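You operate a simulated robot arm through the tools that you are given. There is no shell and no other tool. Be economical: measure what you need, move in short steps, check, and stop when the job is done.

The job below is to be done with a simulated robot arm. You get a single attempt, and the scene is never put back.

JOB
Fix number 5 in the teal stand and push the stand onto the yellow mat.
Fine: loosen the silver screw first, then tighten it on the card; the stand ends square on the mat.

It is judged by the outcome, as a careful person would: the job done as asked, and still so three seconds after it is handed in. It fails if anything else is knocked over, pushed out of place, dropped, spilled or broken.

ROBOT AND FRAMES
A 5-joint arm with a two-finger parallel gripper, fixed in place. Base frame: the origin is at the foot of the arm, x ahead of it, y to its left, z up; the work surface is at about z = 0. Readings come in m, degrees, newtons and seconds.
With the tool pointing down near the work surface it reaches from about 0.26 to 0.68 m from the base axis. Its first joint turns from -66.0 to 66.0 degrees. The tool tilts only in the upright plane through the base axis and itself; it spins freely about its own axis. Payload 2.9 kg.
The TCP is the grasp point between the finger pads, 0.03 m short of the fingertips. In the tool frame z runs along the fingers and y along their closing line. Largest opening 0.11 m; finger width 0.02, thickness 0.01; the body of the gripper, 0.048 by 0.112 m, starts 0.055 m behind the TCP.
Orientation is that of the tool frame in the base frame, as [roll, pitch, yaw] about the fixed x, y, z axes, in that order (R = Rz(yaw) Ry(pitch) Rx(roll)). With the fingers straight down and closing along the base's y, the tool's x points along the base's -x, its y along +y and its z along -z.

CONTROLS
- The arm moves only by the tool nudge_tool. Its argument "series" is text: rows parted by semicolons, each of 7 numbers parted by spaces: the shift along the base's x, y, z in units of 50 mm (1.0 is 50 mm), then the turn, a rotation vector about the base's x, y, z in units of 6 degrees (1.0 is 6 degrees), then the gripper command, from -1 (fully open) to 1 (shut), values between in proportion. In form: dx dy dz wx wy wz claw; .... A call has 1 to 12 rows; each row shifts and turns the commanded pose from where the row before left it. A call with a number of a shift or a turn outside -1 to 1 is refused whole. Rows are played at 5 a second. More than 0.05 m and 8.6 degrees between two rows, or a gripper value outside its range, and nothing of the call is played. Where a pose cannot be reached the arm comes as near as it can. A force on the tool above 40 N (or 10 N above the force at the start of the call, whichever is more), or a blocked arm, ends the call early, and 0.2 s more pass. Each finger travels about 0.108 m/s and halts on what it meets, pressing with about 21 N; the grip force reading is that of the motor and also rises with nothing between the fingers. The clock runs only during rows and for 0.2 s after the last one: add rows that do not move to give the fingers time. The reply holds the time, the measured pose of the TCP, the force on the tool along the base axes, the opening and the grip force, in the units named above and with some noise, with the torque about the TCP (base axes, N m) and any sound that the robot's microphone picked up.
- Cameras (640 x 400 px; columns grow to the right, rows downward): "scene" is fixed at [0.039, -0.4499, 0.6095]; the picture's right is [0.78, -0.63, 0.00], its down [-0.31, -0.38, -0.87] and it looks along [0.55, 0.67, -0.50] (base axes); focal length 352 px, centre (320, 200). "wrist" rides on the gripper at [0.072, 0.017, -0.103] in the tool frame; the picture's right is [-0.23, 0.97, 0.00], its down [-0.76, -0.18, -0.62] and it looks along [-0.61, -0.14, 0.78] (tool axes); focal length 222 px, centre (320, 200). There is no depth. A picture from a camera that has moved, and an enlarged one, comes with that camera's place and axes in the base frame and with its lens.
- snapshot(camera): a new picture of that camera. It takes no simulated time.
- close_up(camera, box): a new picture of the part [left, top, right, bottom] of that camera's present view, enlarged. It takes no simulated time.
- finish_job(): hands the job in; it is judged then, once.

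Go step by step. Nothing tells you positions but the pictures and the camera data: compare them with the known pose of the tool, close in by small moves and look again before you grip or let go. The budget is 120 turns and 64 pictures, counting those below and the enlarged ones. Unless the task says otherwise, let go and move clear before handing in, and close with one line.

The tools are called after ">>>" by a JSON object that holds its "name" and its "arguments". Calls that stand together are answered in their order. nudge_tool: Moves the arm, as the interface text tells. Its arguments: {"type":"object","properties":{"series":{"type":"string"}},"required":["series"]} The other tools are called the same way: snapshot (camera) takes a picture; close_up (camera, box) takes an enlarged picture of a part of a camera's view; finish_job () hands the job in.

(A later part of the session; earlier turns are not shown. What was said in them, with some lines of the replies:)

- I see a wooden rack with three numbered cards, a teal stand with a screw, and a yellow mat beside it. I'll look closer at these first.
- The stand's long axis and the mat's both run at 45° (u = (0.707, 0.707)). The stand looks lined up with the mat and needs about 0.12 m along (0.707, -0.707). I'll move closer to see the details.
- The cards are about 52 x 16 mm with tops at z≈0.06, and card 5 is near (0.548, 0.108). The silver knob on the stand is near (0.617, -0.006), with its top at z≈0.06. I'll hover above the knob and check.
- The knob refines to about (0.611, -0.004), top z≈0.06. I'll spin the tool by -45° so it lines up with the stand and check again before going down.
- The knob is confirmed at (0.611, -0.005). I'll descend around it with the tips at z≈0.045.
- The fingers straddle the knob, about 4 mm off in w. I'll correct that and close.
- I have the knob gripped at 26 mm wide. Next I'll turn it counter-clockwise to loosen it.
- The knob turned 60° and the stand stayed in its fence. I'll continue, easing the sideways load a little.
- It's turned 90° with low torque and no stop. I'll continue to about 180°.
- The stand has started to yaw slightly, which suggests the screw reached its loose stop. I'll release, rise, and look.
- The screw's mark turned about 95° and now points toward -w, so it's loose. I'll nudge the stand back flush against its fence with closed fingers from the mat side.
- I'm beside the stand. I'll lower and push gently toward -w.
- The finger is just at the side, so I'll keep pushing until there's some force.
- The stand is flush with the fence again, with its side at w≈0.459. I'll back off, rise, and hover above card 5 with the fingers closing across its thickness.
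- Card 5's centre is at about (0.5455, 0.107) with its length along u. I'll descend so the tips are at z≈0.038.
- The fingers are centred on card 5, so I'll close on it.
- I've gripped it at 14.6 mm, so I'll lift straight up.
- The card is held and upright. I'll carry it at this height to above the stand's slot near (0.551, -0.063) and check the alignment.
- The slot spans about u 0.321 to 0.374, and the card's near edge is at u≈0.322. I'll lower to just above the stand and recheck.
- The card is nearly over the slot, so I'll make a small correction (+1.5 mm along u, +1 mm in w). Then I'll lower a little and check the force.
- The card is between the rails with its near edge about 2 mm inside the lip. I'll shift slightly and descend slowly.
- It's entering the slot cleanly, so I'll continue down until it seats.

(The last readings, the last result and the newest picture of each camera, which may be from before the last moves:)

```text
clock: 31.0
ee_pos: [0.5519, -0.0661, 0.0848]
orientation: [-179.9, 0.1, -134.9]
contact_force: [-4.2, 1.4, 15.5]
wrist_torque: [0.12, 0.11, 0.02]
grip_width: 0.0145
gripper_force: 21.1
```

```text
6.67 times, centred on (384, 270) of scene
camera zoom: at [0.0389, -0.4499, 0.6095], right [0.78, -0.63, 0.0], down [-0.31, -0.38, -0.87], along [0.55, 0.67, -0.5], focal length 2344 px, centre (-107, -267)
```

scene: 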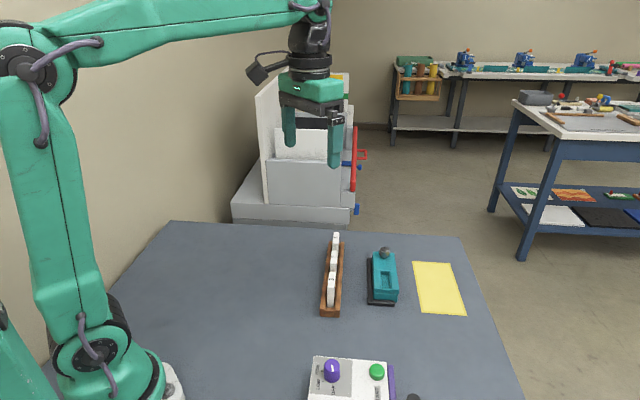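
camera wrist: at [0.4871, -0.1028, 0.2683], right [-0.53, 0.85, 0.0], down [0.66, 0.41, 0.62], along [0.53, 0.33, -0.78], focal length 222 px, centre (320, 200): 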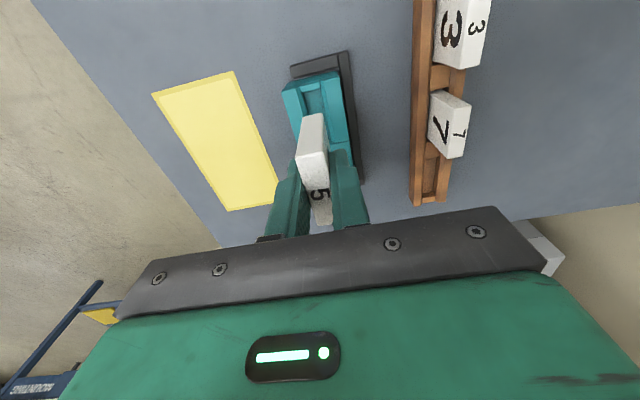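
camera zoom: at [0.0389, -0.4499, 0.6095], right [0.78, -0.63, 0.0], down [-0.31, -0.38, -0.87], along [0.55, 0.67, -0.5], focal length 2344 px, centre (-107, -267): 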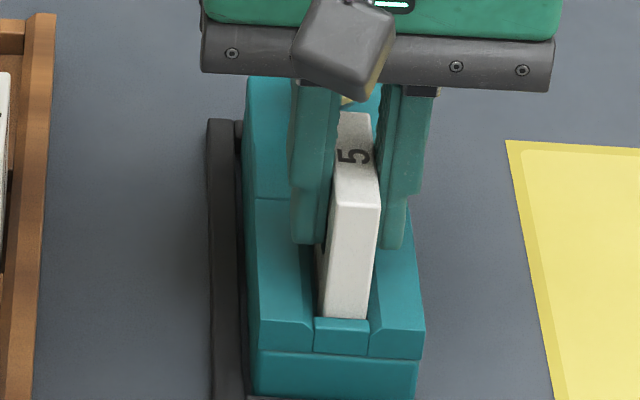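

There's contact at z=0.085 with a slight sideways push toward -w, so the card may be rubbing the +w rail. I'll shift 1.5 mm toward -w and see if it drops further.

>>> {"name": "nudge_tool", "arguments": {"series": "-0.02 0.03 0.02 0 0 0 1;-0.01 0.01 0 0 0 0 1;0 0 -0.04 0 0 0 1;0 0 0 0 0 0 1"}}

>>> {"name": "close_up", "arguments": {"camera": "scene", "box": [360, 240, 408, 300]}}

>>> {"name": "close_up", "arguments": {"camera": "wrist", "box": [256, 30, 384, 150]}}

```text
clock: 32.0
ee_pos: [0.5513, -0.0637, 0.0818]
orientation: [-179.8, 0.0, -134.9]
contact_force: [2.3, -3.7, 15.5]
wrist_torque: [-0.11, -0.17, 0.01]
grip_width: 0.0146
gripper_force: 20.9
```

```text
6.67 times, centred on (384, 270) of scene
camera zoom: at [0.0389, -0.4499, 0.6095], right [0.78, -0.63, 0.0], down [-0.31, -0.38, -0.87], along [0.55, 0.67, -0.5], focal length 2344 px, centre (-107, -267)
```

zoom: 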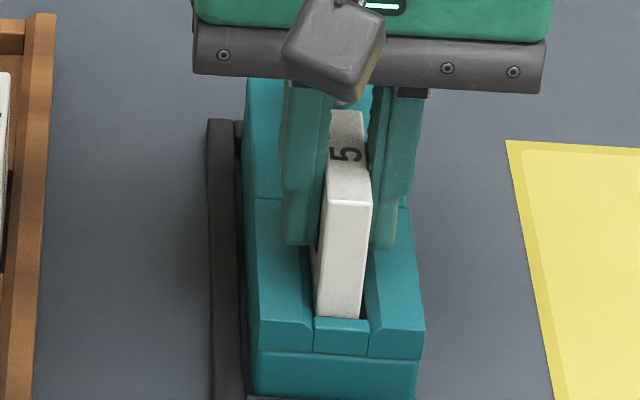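

```text
3.33 times, centred on (320, 90) of wrist
camera zoom: at [0.4882, -0.1035, 0.1856], right [-0.53, 0.85, 0.0], down [0.66, 0.41, 0.62], along [0.53, 0.33, -0.78], focal length 740 px, centre (320, 567)
```

zoom: 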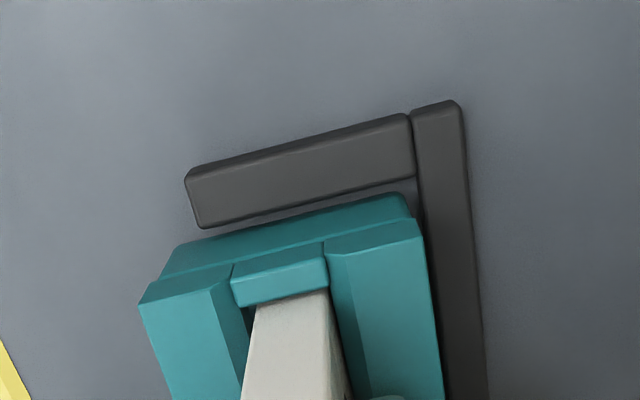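

Now it's rubbing the other side, so the slot centre is at w≈0.436. I'll move there and press again.

>>> {"name": "nudge_tool", "arguments": {"series": "0 0 0.06 0 0 0 1;0.015 -0.015 0 0 0 0 1;0 0 -0.04 0 0 0 1;0 0 -0.04 0 0 0 1;0 0 0 0 0 0 1"}}

>>> {"name": "close_up", "arguments": {"camera": "scene", "box": [360, 240, 408, 300]}}

```text
clock: 33.2
ee_pos: [0.5526, -0.0636, 0.0814]
orientation: [-179.9, 0.2, -134.9]
contact_force: [-3.6, -0.3, 14.5]
wrist_torque: [0.08, 0.07, 0.03]
grip_width: 0.0146
gripper_force: 21.0
```

```text
6.67 times, centred on (384, 270) of scene
camera zoom: at [0.0389, -0.4499, 0.6095], right [0.78, -0.63, 0.0], down [-0.31, -0.38, -0.87], along [0.55, 0.67, -0.5], focal length 2344 px, centre (-107, -267)
```

zoom: 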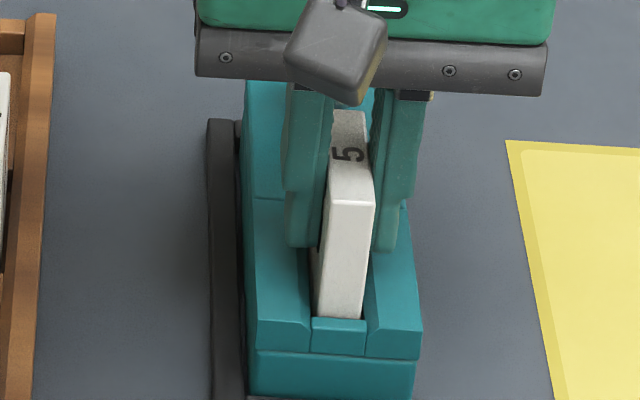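

The card stops at the same height wherever it is sideways, so it's resting on the slot floor. I'll release gently, rise a little, and look.

>>> {"name": "nudge_tool", "arguments": {"series": "0 0 0.03 0 0 0 1;0 0 0 0 0 0 0.6;0 0 0 0 0 0 0.5;0 0 0 0 0 0 0.4;0 0 0.5 0 0 0 0.3;0 0 1 0 0 0 0.2;0 0 0.6 0 0 0 0.2;0 0 0 0 0 0 0.2"}}

>>> {"name": "snapshot", "arguments": {"camera": "wrist"}}

>>> {"name": "close_up", "arguments": {"camera": "scene", "box": [350, 230, 414, 310]}}

```text
clock: 35.0
ee_pos: [0.5529, -0.0619, 0.186]
orientation: [-180.0, 0.0, -134.8]
contact_force: [0.2, 0.3, 0.9]
wrist_torque: [0.01, 0.01, 0.03]
grip_width: 0.0439
gripper_force: 0.1
```

```text
15 pictures are left
camera wrist: at [0.4896, -0.1011, 0.2884], right [-0.53, 0.85, 0.0], down [0.66, 0.41, 0.62], along [0.53, 0.33, -0.78], focal length 222 px, centre (320, 200)
```

wrist: 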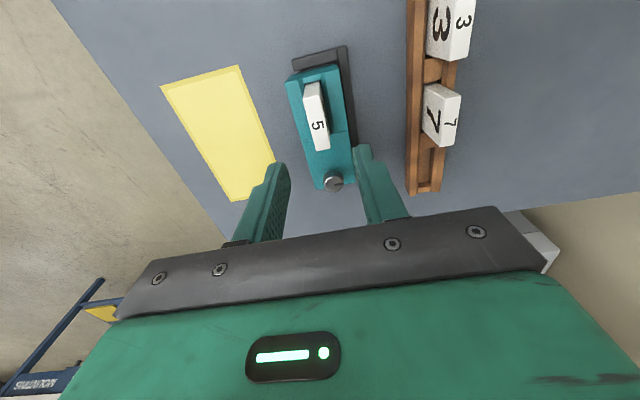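

```text
5.00 times, centred on (382, 270) of scene
camera zoom: at [0.039, -0.4499, 0.6095], right [0.78, -0.63, 0.0], down [-0.31, -0.38, -0.87], along [0.55, 0.67, -0.5], focal length 1758 px, centre (10, -150)
```

zoom: 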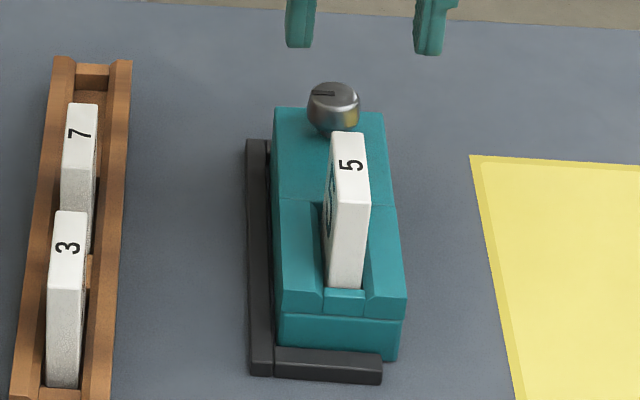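

Card 5 stands upright in the slot. Next I'll go above the knob with the tool turned to -75°, ready to turn it clockwise.

>>> {"name": "nudge_tool", "arguments": {"series": "0.11 0.115 0 0 0 1 0.1;0.11 0.115 0 0 0 1 0.1;0.11 0.115 0 0 0 1 0.1;0.11 0.115 0 0 0 1 0.1;0.11 0.115 0 0 0 1 0.1;0.11 0.115 0 0 0 1 0.1;0.11 0.115 0 0 0 1 0.1;0.11 0.115 0 0 0 1 0.1;0.11 0.115 0 0 0 1 0.1;0.11 0.115 0 0 0 1 0.1;0 0 -0.6 0 0 0 0.1;0 0 0 0 0 0 0.1"}}

>>> {"name": "snapshot", "arguments": {"camera": "wrist"}}

```text
clock: 37.6
ee_pos: [0.6058, -0.0043, 0.1586]
orientation: [180.0, 0.0, -74.9]
contact_force: [0.7, -0.3, -0.9]
wrist_torque: [0.01, -0.01, 0.0]
grip_width: 0.0494
gripper_force: 0.2
```

```text
13 pictures are left
camera wrist: at [0.6089, -0.0795, 0.2613], right [-1.0, -0.04, 0.0], down [-0.03, 0.78, 0.62], along [-0.02, 0.62, -0.78], focal length 222 px, centre (320, 200)
```

wrist: 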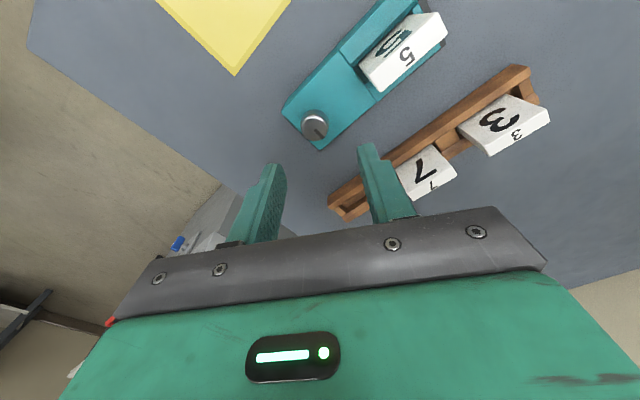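

The knob is near (0.610, -0.0045). I'll go down and grip it.

>>> {"name": "nudge_tool", "arguments": {"series": "0.08 0 -0.4 0 0 0 0.1;0 0 -0.5 0 0 0 0.1;0 0 -0.5 0 0 0 0.1;0 0 -0.3 0 0 0 0.1;0 0 0 0 0 0 0.3;0 0 0 0 0 0 0.6;0 0 0 0 0 0 1;0 0 0 0 0 0 1"}}

>>> {"name": "close_up", "arguments": {"camera": "scene", "box": [350, 220, 414, 310]}}

```text
clock: 39.4
ee_pos: [0.6105, -0.0051, 0.0721]
orientation: [-179.6, -0.1, -74.9]
contact_force: [6.9, 0.1, 14.6]
wrist_torque: [0.25, -0.02, -0.03]
grip_width: 0.026
gripper_force: 20.8
```

```text
4.44 times, centred on (382, 265) of scene
camera zoom: at [0.0389, -0.4499, 0.6095], right [0.78, -0.63, 0.0], down [-0.31, -0.38, -0.87], along [0.55, 0.67, -0.5], focal length 1563 px, centre (44, -89)
```

zoom: 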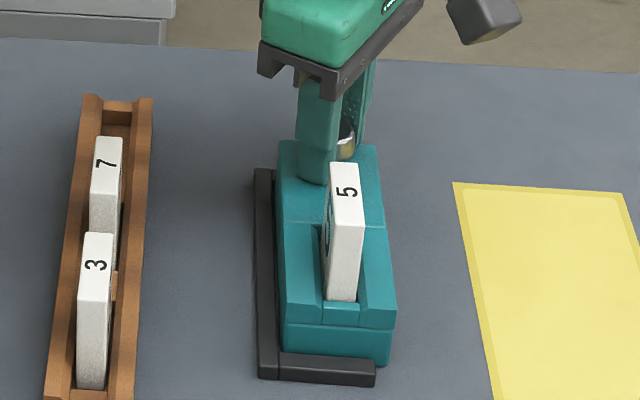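

Gripped. The tips press lightly on the stand top, so I'll relieve that a bit and turn clockwise.

>>> {"name": "nudge_tool", "arguments": {"series": "0.02 0 0.05 0 0 0 1;0 0 0 0 0 -1 1;0 0 0 0 0 -1 1;0 0 0 0 0 -1 1;0 0 0 0 0 -1 1;0 0 0 0 0 -1 1;0 0 0 0 0 -1 1;0 0 0 0 0 -1 1;0 0 0 0 0 -1 1;0 0 0 0 0 -1 1;0 0 0 0 0 -1 1;0 0 0 0 0 0 1"}}

```text
clock: 42.0
ee_pos: [0.6111, -0.0051, 0.0722]
orientation: [-180.0, 0.1, -134.9]
contact_force: [-0.3, 0.3, 0.2]
wrist_torque: [0.18, -0.13, 0.0]
grip_width: 0.026
gripper_force: 21.0
```

The load is low and it has turned 60°. I'll continue clockwise.

>>> {"name": "nudge_tool", "arguments": {"series": "0 0 0 0 0 -1 1;0 0 0 0 0 -1 1;0 0 0 0 0 -1 1;0 0 0 0 0 -1 1;0 0 0 0 0 -1 1;0 0 0 0 0 0 1"}}

>>> {"name": "close_up", "arguments": {"camera": "scene", "box": [350, 220, 414, 310]}}

```text
clock: 43.4
ee_pos: [0.6116, -0.0048, 0.0717]
orientation: [-180.0, -0.1, -165.1]
contact_force: [0.1, -0.6, -0.6]
wrist_torque: [0.13, -0.13, -0.03]
grip_width: 0.0261
gripper_force: 20.9
```

```text
4.44 times, centred on (382, 265) of scene
camera zoom: at [0.039, -0.4499, 0.6095], right [0.78, -0.63, 0.0], down [-0.31, -0.38, -0.87], along [0.55, 0.67, -0.5], focal length 1563 px, centre (44, -89)
```

zoom: 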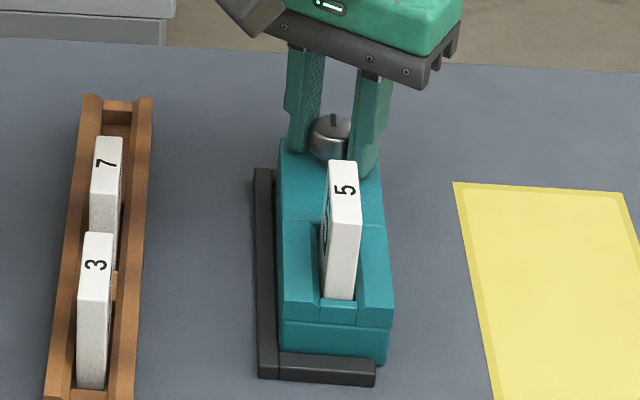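

The mark is nearly back at its original position. I'll go further until it's firm.

>>> {"name": "nudge_tool", "arguments": {"series": "0 0 0 0 0 -1 1;0 0 0 0 0 -1 1;0 0 0 0 0 -1 1;0 0 0 0 0 -1 1;0 0 0 0 0 -1 1;0 0 0 0 0 0 1"}}

>>> {"name": "close_up", "arguments": {"camera": "scene", "box": [350, 220, 414, 310]}}

```text
clock: 44.8
ee_pos: [0.611, -0.0051, 0.0739]
orientation: [-179.9, 0.0, 165.1]
contact_force: [-1.2, -4.6, 0.1]
wrist_torque: [-0.1, -0.1, 0.11]
grip_width: 0.026
gripper_force: 21.2
```

```text
4.44 times, centred on (382, 265) of scene
camera zoom: at [0.039, -0.4499, 0.6095], right [0.78, -0.63, 0.0], down [-0.31, -0.38, -0.87], along [0.55, 0.67, -0.5], focal length 1563 px, centre (44, -89)
```

zoom: 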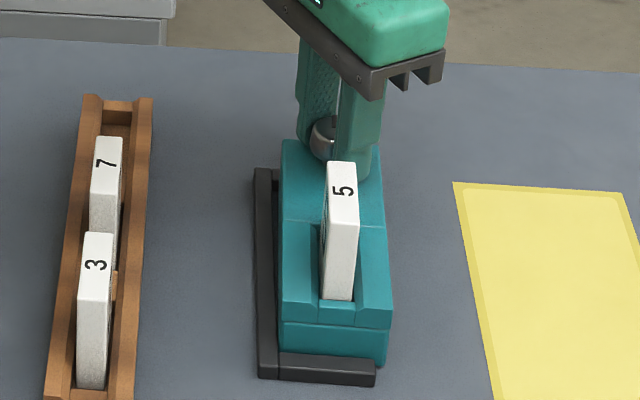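

Torque is now rising to 0.11 N m as the screw bites. One more short turn against the fence will make it firm.

>>> {"name": "nudge_tool", "arguments": {"series": "0 0 0 0 0 -1 1;0 0 0 0 0 -1 1;0 0 0 0 0 -1 1;0 0 0 0 0 0 1"}}

>>> {"name": "close_up", "arguments": {"camera": "scene", "box": [350, 220, 414, 310]}}

```text
clock: 45.8
ee_pos: [0.6118, -0.0048, 0.0744]
orientation: [180.0, 0.1, 147.0]
contact_force: [-1.2, -4.6, 0.0]
wrist_torque: [-0.16, -0.06, 0.14]
grip_width: 0.0256
gripper_force: 20.5
```

```text
4.44 times, centred on (382, 265) of scene
camera zoom: at [0.039, -0.4499, 0.6095], right [0.78, -0.63, 0.0], down [-0.31, -0.38, -0.87], along [0.55, 0.67, -0.5], focal length 1563 px, centre (44, -89)
```

zoom: 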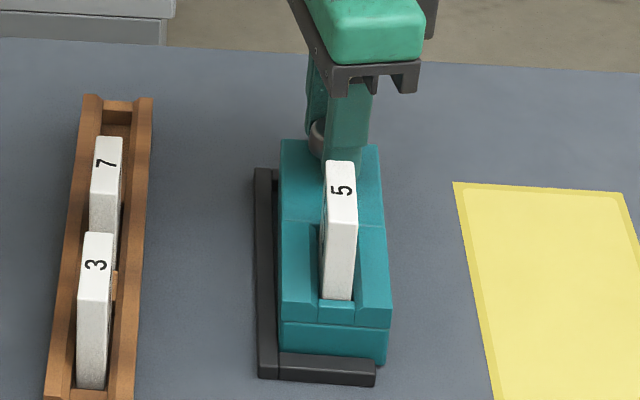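

The torque holds at 0.14 N m with the fingers slipping and the stand still, so the screw is tight. I'll release, rise, and turn back to close across the stand's width.

>>> {"name": "nudge_tool", "arguments": {"series": "0 0 0 0 0 0 0.5;0 0 0 0 0 0 0.1;0 0 0 0 0 0 0.1;0 0 0.6 0 0 0 0.1;0 0 0.8 0 0 0 0.1;0 0 0.8 0 0 0 0.1;0 0 0 0 0 1 -0.5;0 0 0 0 0 1 -1;0 0 0 0 0 1 -1;0 0 0 0 0 1 -1;0 0 0 0 0 1 -1;0 0 0 0 0 1 -1"}}

>>> {"name": "nudge_tool", "arguments": {"series": "-0.09 -0.087 0 0 0 1 -1;-0.09 -0.087 0 0 0 1 -1;-0.09 -0.087 0 0 0 1 -1;-0.09 -0.087 0 0 0 1 -1;-0.09 -0.087 0 0 0 1 -1;-0.09 -0.087 0 0 0 1 -1;-0.09 -0.087 0 0 0 1 -1;0 0 0 0 0 0 -1"}}

>>> {"name": "snapshot", "arguments": {"camera": "wrist"}}

```text
clock: 48.4
ee_pos: [0.6118, -0.0048, 0.1825]
orientation: [180.0, 0.0, -176.7]
contact_force: [0.8, 0.3, 0.1]
wrist_torque: [0.0, -0.03, -0.02]
grip_width: 0.1101
gripper_force: 0.0
```

```text
clock: 50.2
ee_pos: [0.5799, -0.0344, 0.1846]
orientation: [180.0, 0.0, -134.9]
contact_force: [-0.4, 0.1, -0.5]
wrist_torque: [-0.01, -0.01, 0.0]
grip_width: 0.1101
gripper_force: 0.0
```

```text
8 pictures are left
camera wrist: at [0.5169, -0.075, 0.2881], right [-0.53, 0.85, 0.0], down [0.66, 0.42, 0.62], along [0.53, 0.33, -0.78], focal length 222 px, centre (320, 200)
```

wrist: 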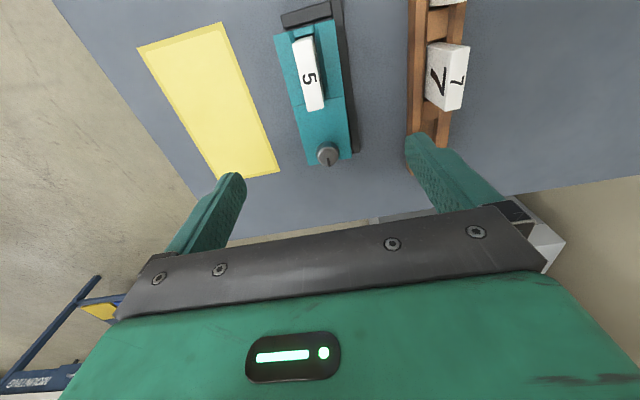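

The mat is centred at (u 0.379, w 0.567) and the stand spans u 0.312 to 0.446, so it only needs to move along +w. I'll descend with the fingers on both long sides, above the fence.

>>> {"name": "nudge_tool", "arguments": {"series": "0.03 -0.03 -0.6 0 0 0 -1;0 0 -0.7 0 0 0 -1;0 0 -0.7 0 0 0 -1;0 0 -0.6 0 0 0 -1;0 0 -0.05 0 0 0 -1;0 0 0 0 0 0 -1"}}

>>> {"name": "close_up", "arguments": {"camera": "scene", "box": [320, 210, 448, 310]}}

```text
clock: 51.6
ee_pos: [0.5817, -0.035, 0.0503]
orientation: [-180.0, 0.0, -135.0]
contact_force: [0.2, 1.0, -0.3]
wrist_torque: [0.0, 0.02, 0.0]
grip_width: 0.1101
gripper_force: 0.0
```

```text
4.00 times, centred on (384, 260) of scene
camera zoom: at [0.039, -0.4499, 0.6095], right [0.78, -0.63, 0.0], down [-0.31, -0.38, -0.87], along [0.55, 0.67, -0.5], focal length 1407 px, centre (64, -40)
```

zoom: 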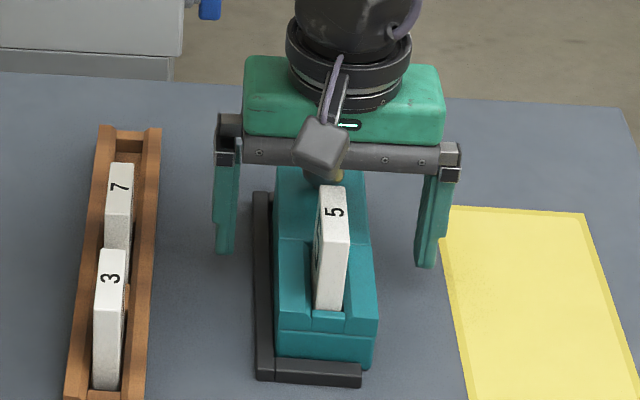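

The fingers straddle the stand, clear of the rack and fence. I'll close onto the sides gently.

>>> {"name": "nudge_tool", "arguments": {"series": "0 0 0 0 0 0 -0.6;0 0 0 0 0 0 -0.3;0 0 0 0 0 0 -0.1;0 0 0 0 0 0 0.1;0 0 0 0 0 0 0.2;0 0 0 0 0 0 0.2"}}

```text
clock: 53.0
ee_pos: [0.5813, -0.0347, 0.0518]
orientation: [-180.0, -0.1, -134.9]
contact_force: [-1.4, 0.8, 1.4]
wrist_torque: [-0.04, 0.25, -0.13]
grip_width: 0.056
gripper_force: 20.9
```

I hold the stand by its sides (56 mm), squared to the tool. Now I'll slide it along +w toward the mat.

>>> {"name": "nudge_tool", "arguments": {"series": "0.1 -0.1 0 0 0 0 0.2;0.15 -0.15 0 0 0 0 0.2;0.15 -0.15 0 0 0 0 0.2;0.15 -0.15 0 0 0 0 0.2;0.15 -0.15 0 0 0 0 0.2;0.15 -0.15 0 0 0 0 0.2;0.15 -0.15 0 0 0 0 0.2;0 0 0 0 0 0 0.2"}}

>>> {"name": "close_up", "arguments": {"camera": "scene", "box": [340, 210, 484, 320]}}

```text
clock: 54.8
ee_pos: [0.6319, -0.0871, 0.0524]
orientation: [179.9, 0.0, -134.8]
contact_force: [-0.9, 0.3, -1.0]
wrist_torque: [-0.06, 0.07, -0.04]
grip_width: 0.0563
gripper_force: 20.8
```

```text
3.64 times, centred on (412, 265) of scene
camera zoom: at [0.039, -0.4499, 0.6095], right [0.78, -0.63, 0.0], down [-0.31, -0.38, -0.87], along [0.55, 0.67, -0.5], focal length 1279 px, centre (-14, -36)
```

zoom: 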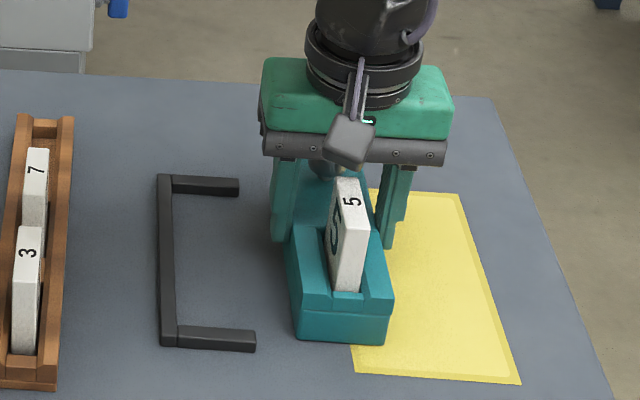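

It slides well with low force. I'll continue the remaining ~50 mm.

>>> {"name": "nudge_tool", "arguments": {"series": "0.14 -0.14 0 0 0 0 0.2;0.14 -0.14 0 0 0 0 0.2;0.14 -0.14 0 0 0 0 0.2;0.14 -0.14 0 0 0 0 0.2;0.14 -0.14 0 0 0 0 0.2;0 0 0 0 0 0 0.2"}}

>>> {"name": "close_up", "arguments": {"camera": "scene", "box": [370, 220, 484, 320]}}

```text
clock: 56.2
ee_pos: [0.6659, -0.1223, 0.0512]
orientation: [-180.0, -0.1, -134.8]
contact_force: [-0.8, 1.9, 4.6]
wrist_torque: [0.25, -0.1, 0.13]
grip_width: 0.0559
gripper_force: 21.0
```

```text
4.00 times, centred on (427, 270) of scene
camera zoom: at [0.039, -0.4499, 0.6095], right [0.78, -0.63, 0.0], down [-0.31, -0.38, -0.87], along [0.55, 0.67, -0.5], focal length 1407 px, centre (-108, -80)
```

zoom: 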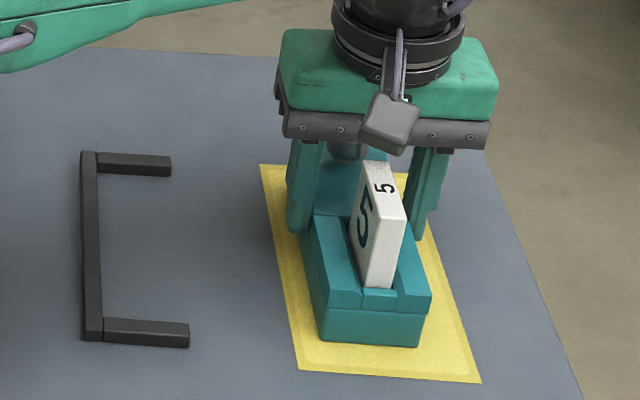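

The stand is within the mat. I'll open the fingers, rise straight up, and check that it's square.

>>> {"name": "nudge_tool", "arguments": {"series": "0 0 0 0 0 0 -0.2;0 0 0 0 0 0 -0.4;0 0 0 0 0 0 -0.5;0 0 0.6 0 0 0 -0.5;0 0 0.8 0 0 0 -0.5;0 0 0.8 0 0 0 -0.5;-0.6 0.6 0.3 0 0 0 -0.5;-0.6 0.6 0 0 0 0 -0.5;-0.3 0.3 0 0 0 0 -0.5;0 0 0 0 0 0 -0.5"}}

>>> {"name": "close_up", "arguments": {"camera": "scene", "box": [380, 235, 476, 325]}}

```text
clock: 58.4
ee_pos: [0.58, -0.0443, 0.1801]
orientation: [180.0, 0.0, -134.9]
contact_force: [0.6, 0.7, 0.2]
wrist_torque: [0.02, 0.0, 0.01]
grip_width: 0.0823
gripper_force: 0.0
out of reach, approached as far as the arm can: row 6
```

```text
4.44 times, centred on (428, 280) of scene
camera zoom: at [0.039, -0.4499, 0.6095], right [0.78, -0.63, 0.0], down [-0.31, -0.38, -0.87], along [0.55, 0.67, -0.5], focal length 1563 px, centre (-160, -156)
```

zoom: 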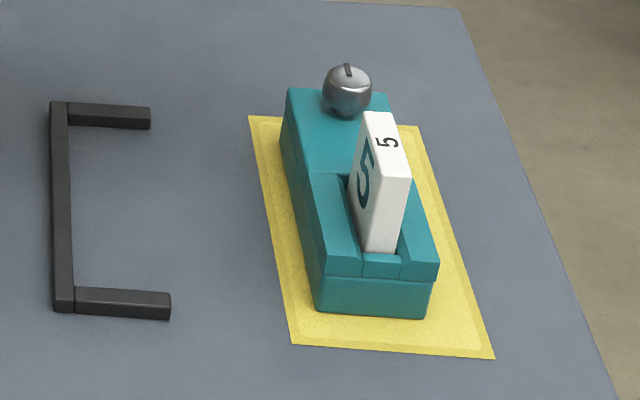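

The stand sits on the mat, square to within about 1° by my estimate, with 15 mm or more margin all round. One last overall look before handing in.

>>> {"name": "snapshot", "arguments": {"camera": "scene"}}

>>> {"name": "snapshot", "arguments": {"camera": "wrist"}}

```text
3 pictures are left
```

scene: 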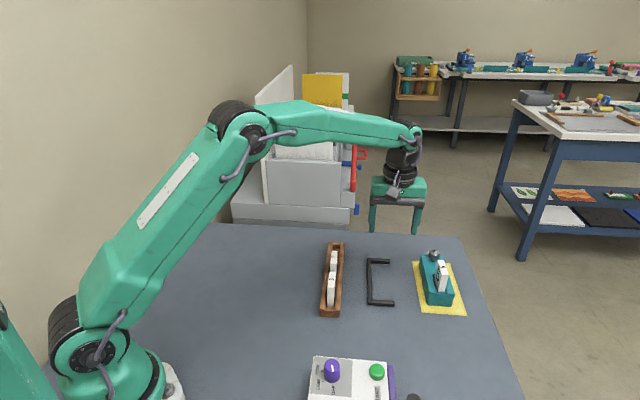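

```text
2 pictures are left
camera wrist: at [0.5167, -0.0841, 0.2845], right [-0.53, 0.85, 0.0], down [0.66, 0.41, 0.62], along [0.53, 0.33, -0.78], focal length 222 px, centre (320, 200)
```

wrist: 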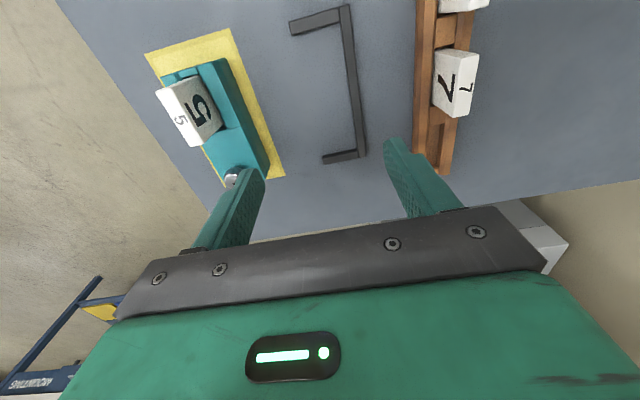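

Everything looks right: card 5 is upright and clamped, the stand is square on the mat, and the other items haven't moved. I'm handing in.

>>> {"name": "finish_job", "arguments": {}}

```text
The job is handed in.
```

Card 5 is clamped in the teal stand with the silver screw tightened, and the stand sits square on the yellow mat.
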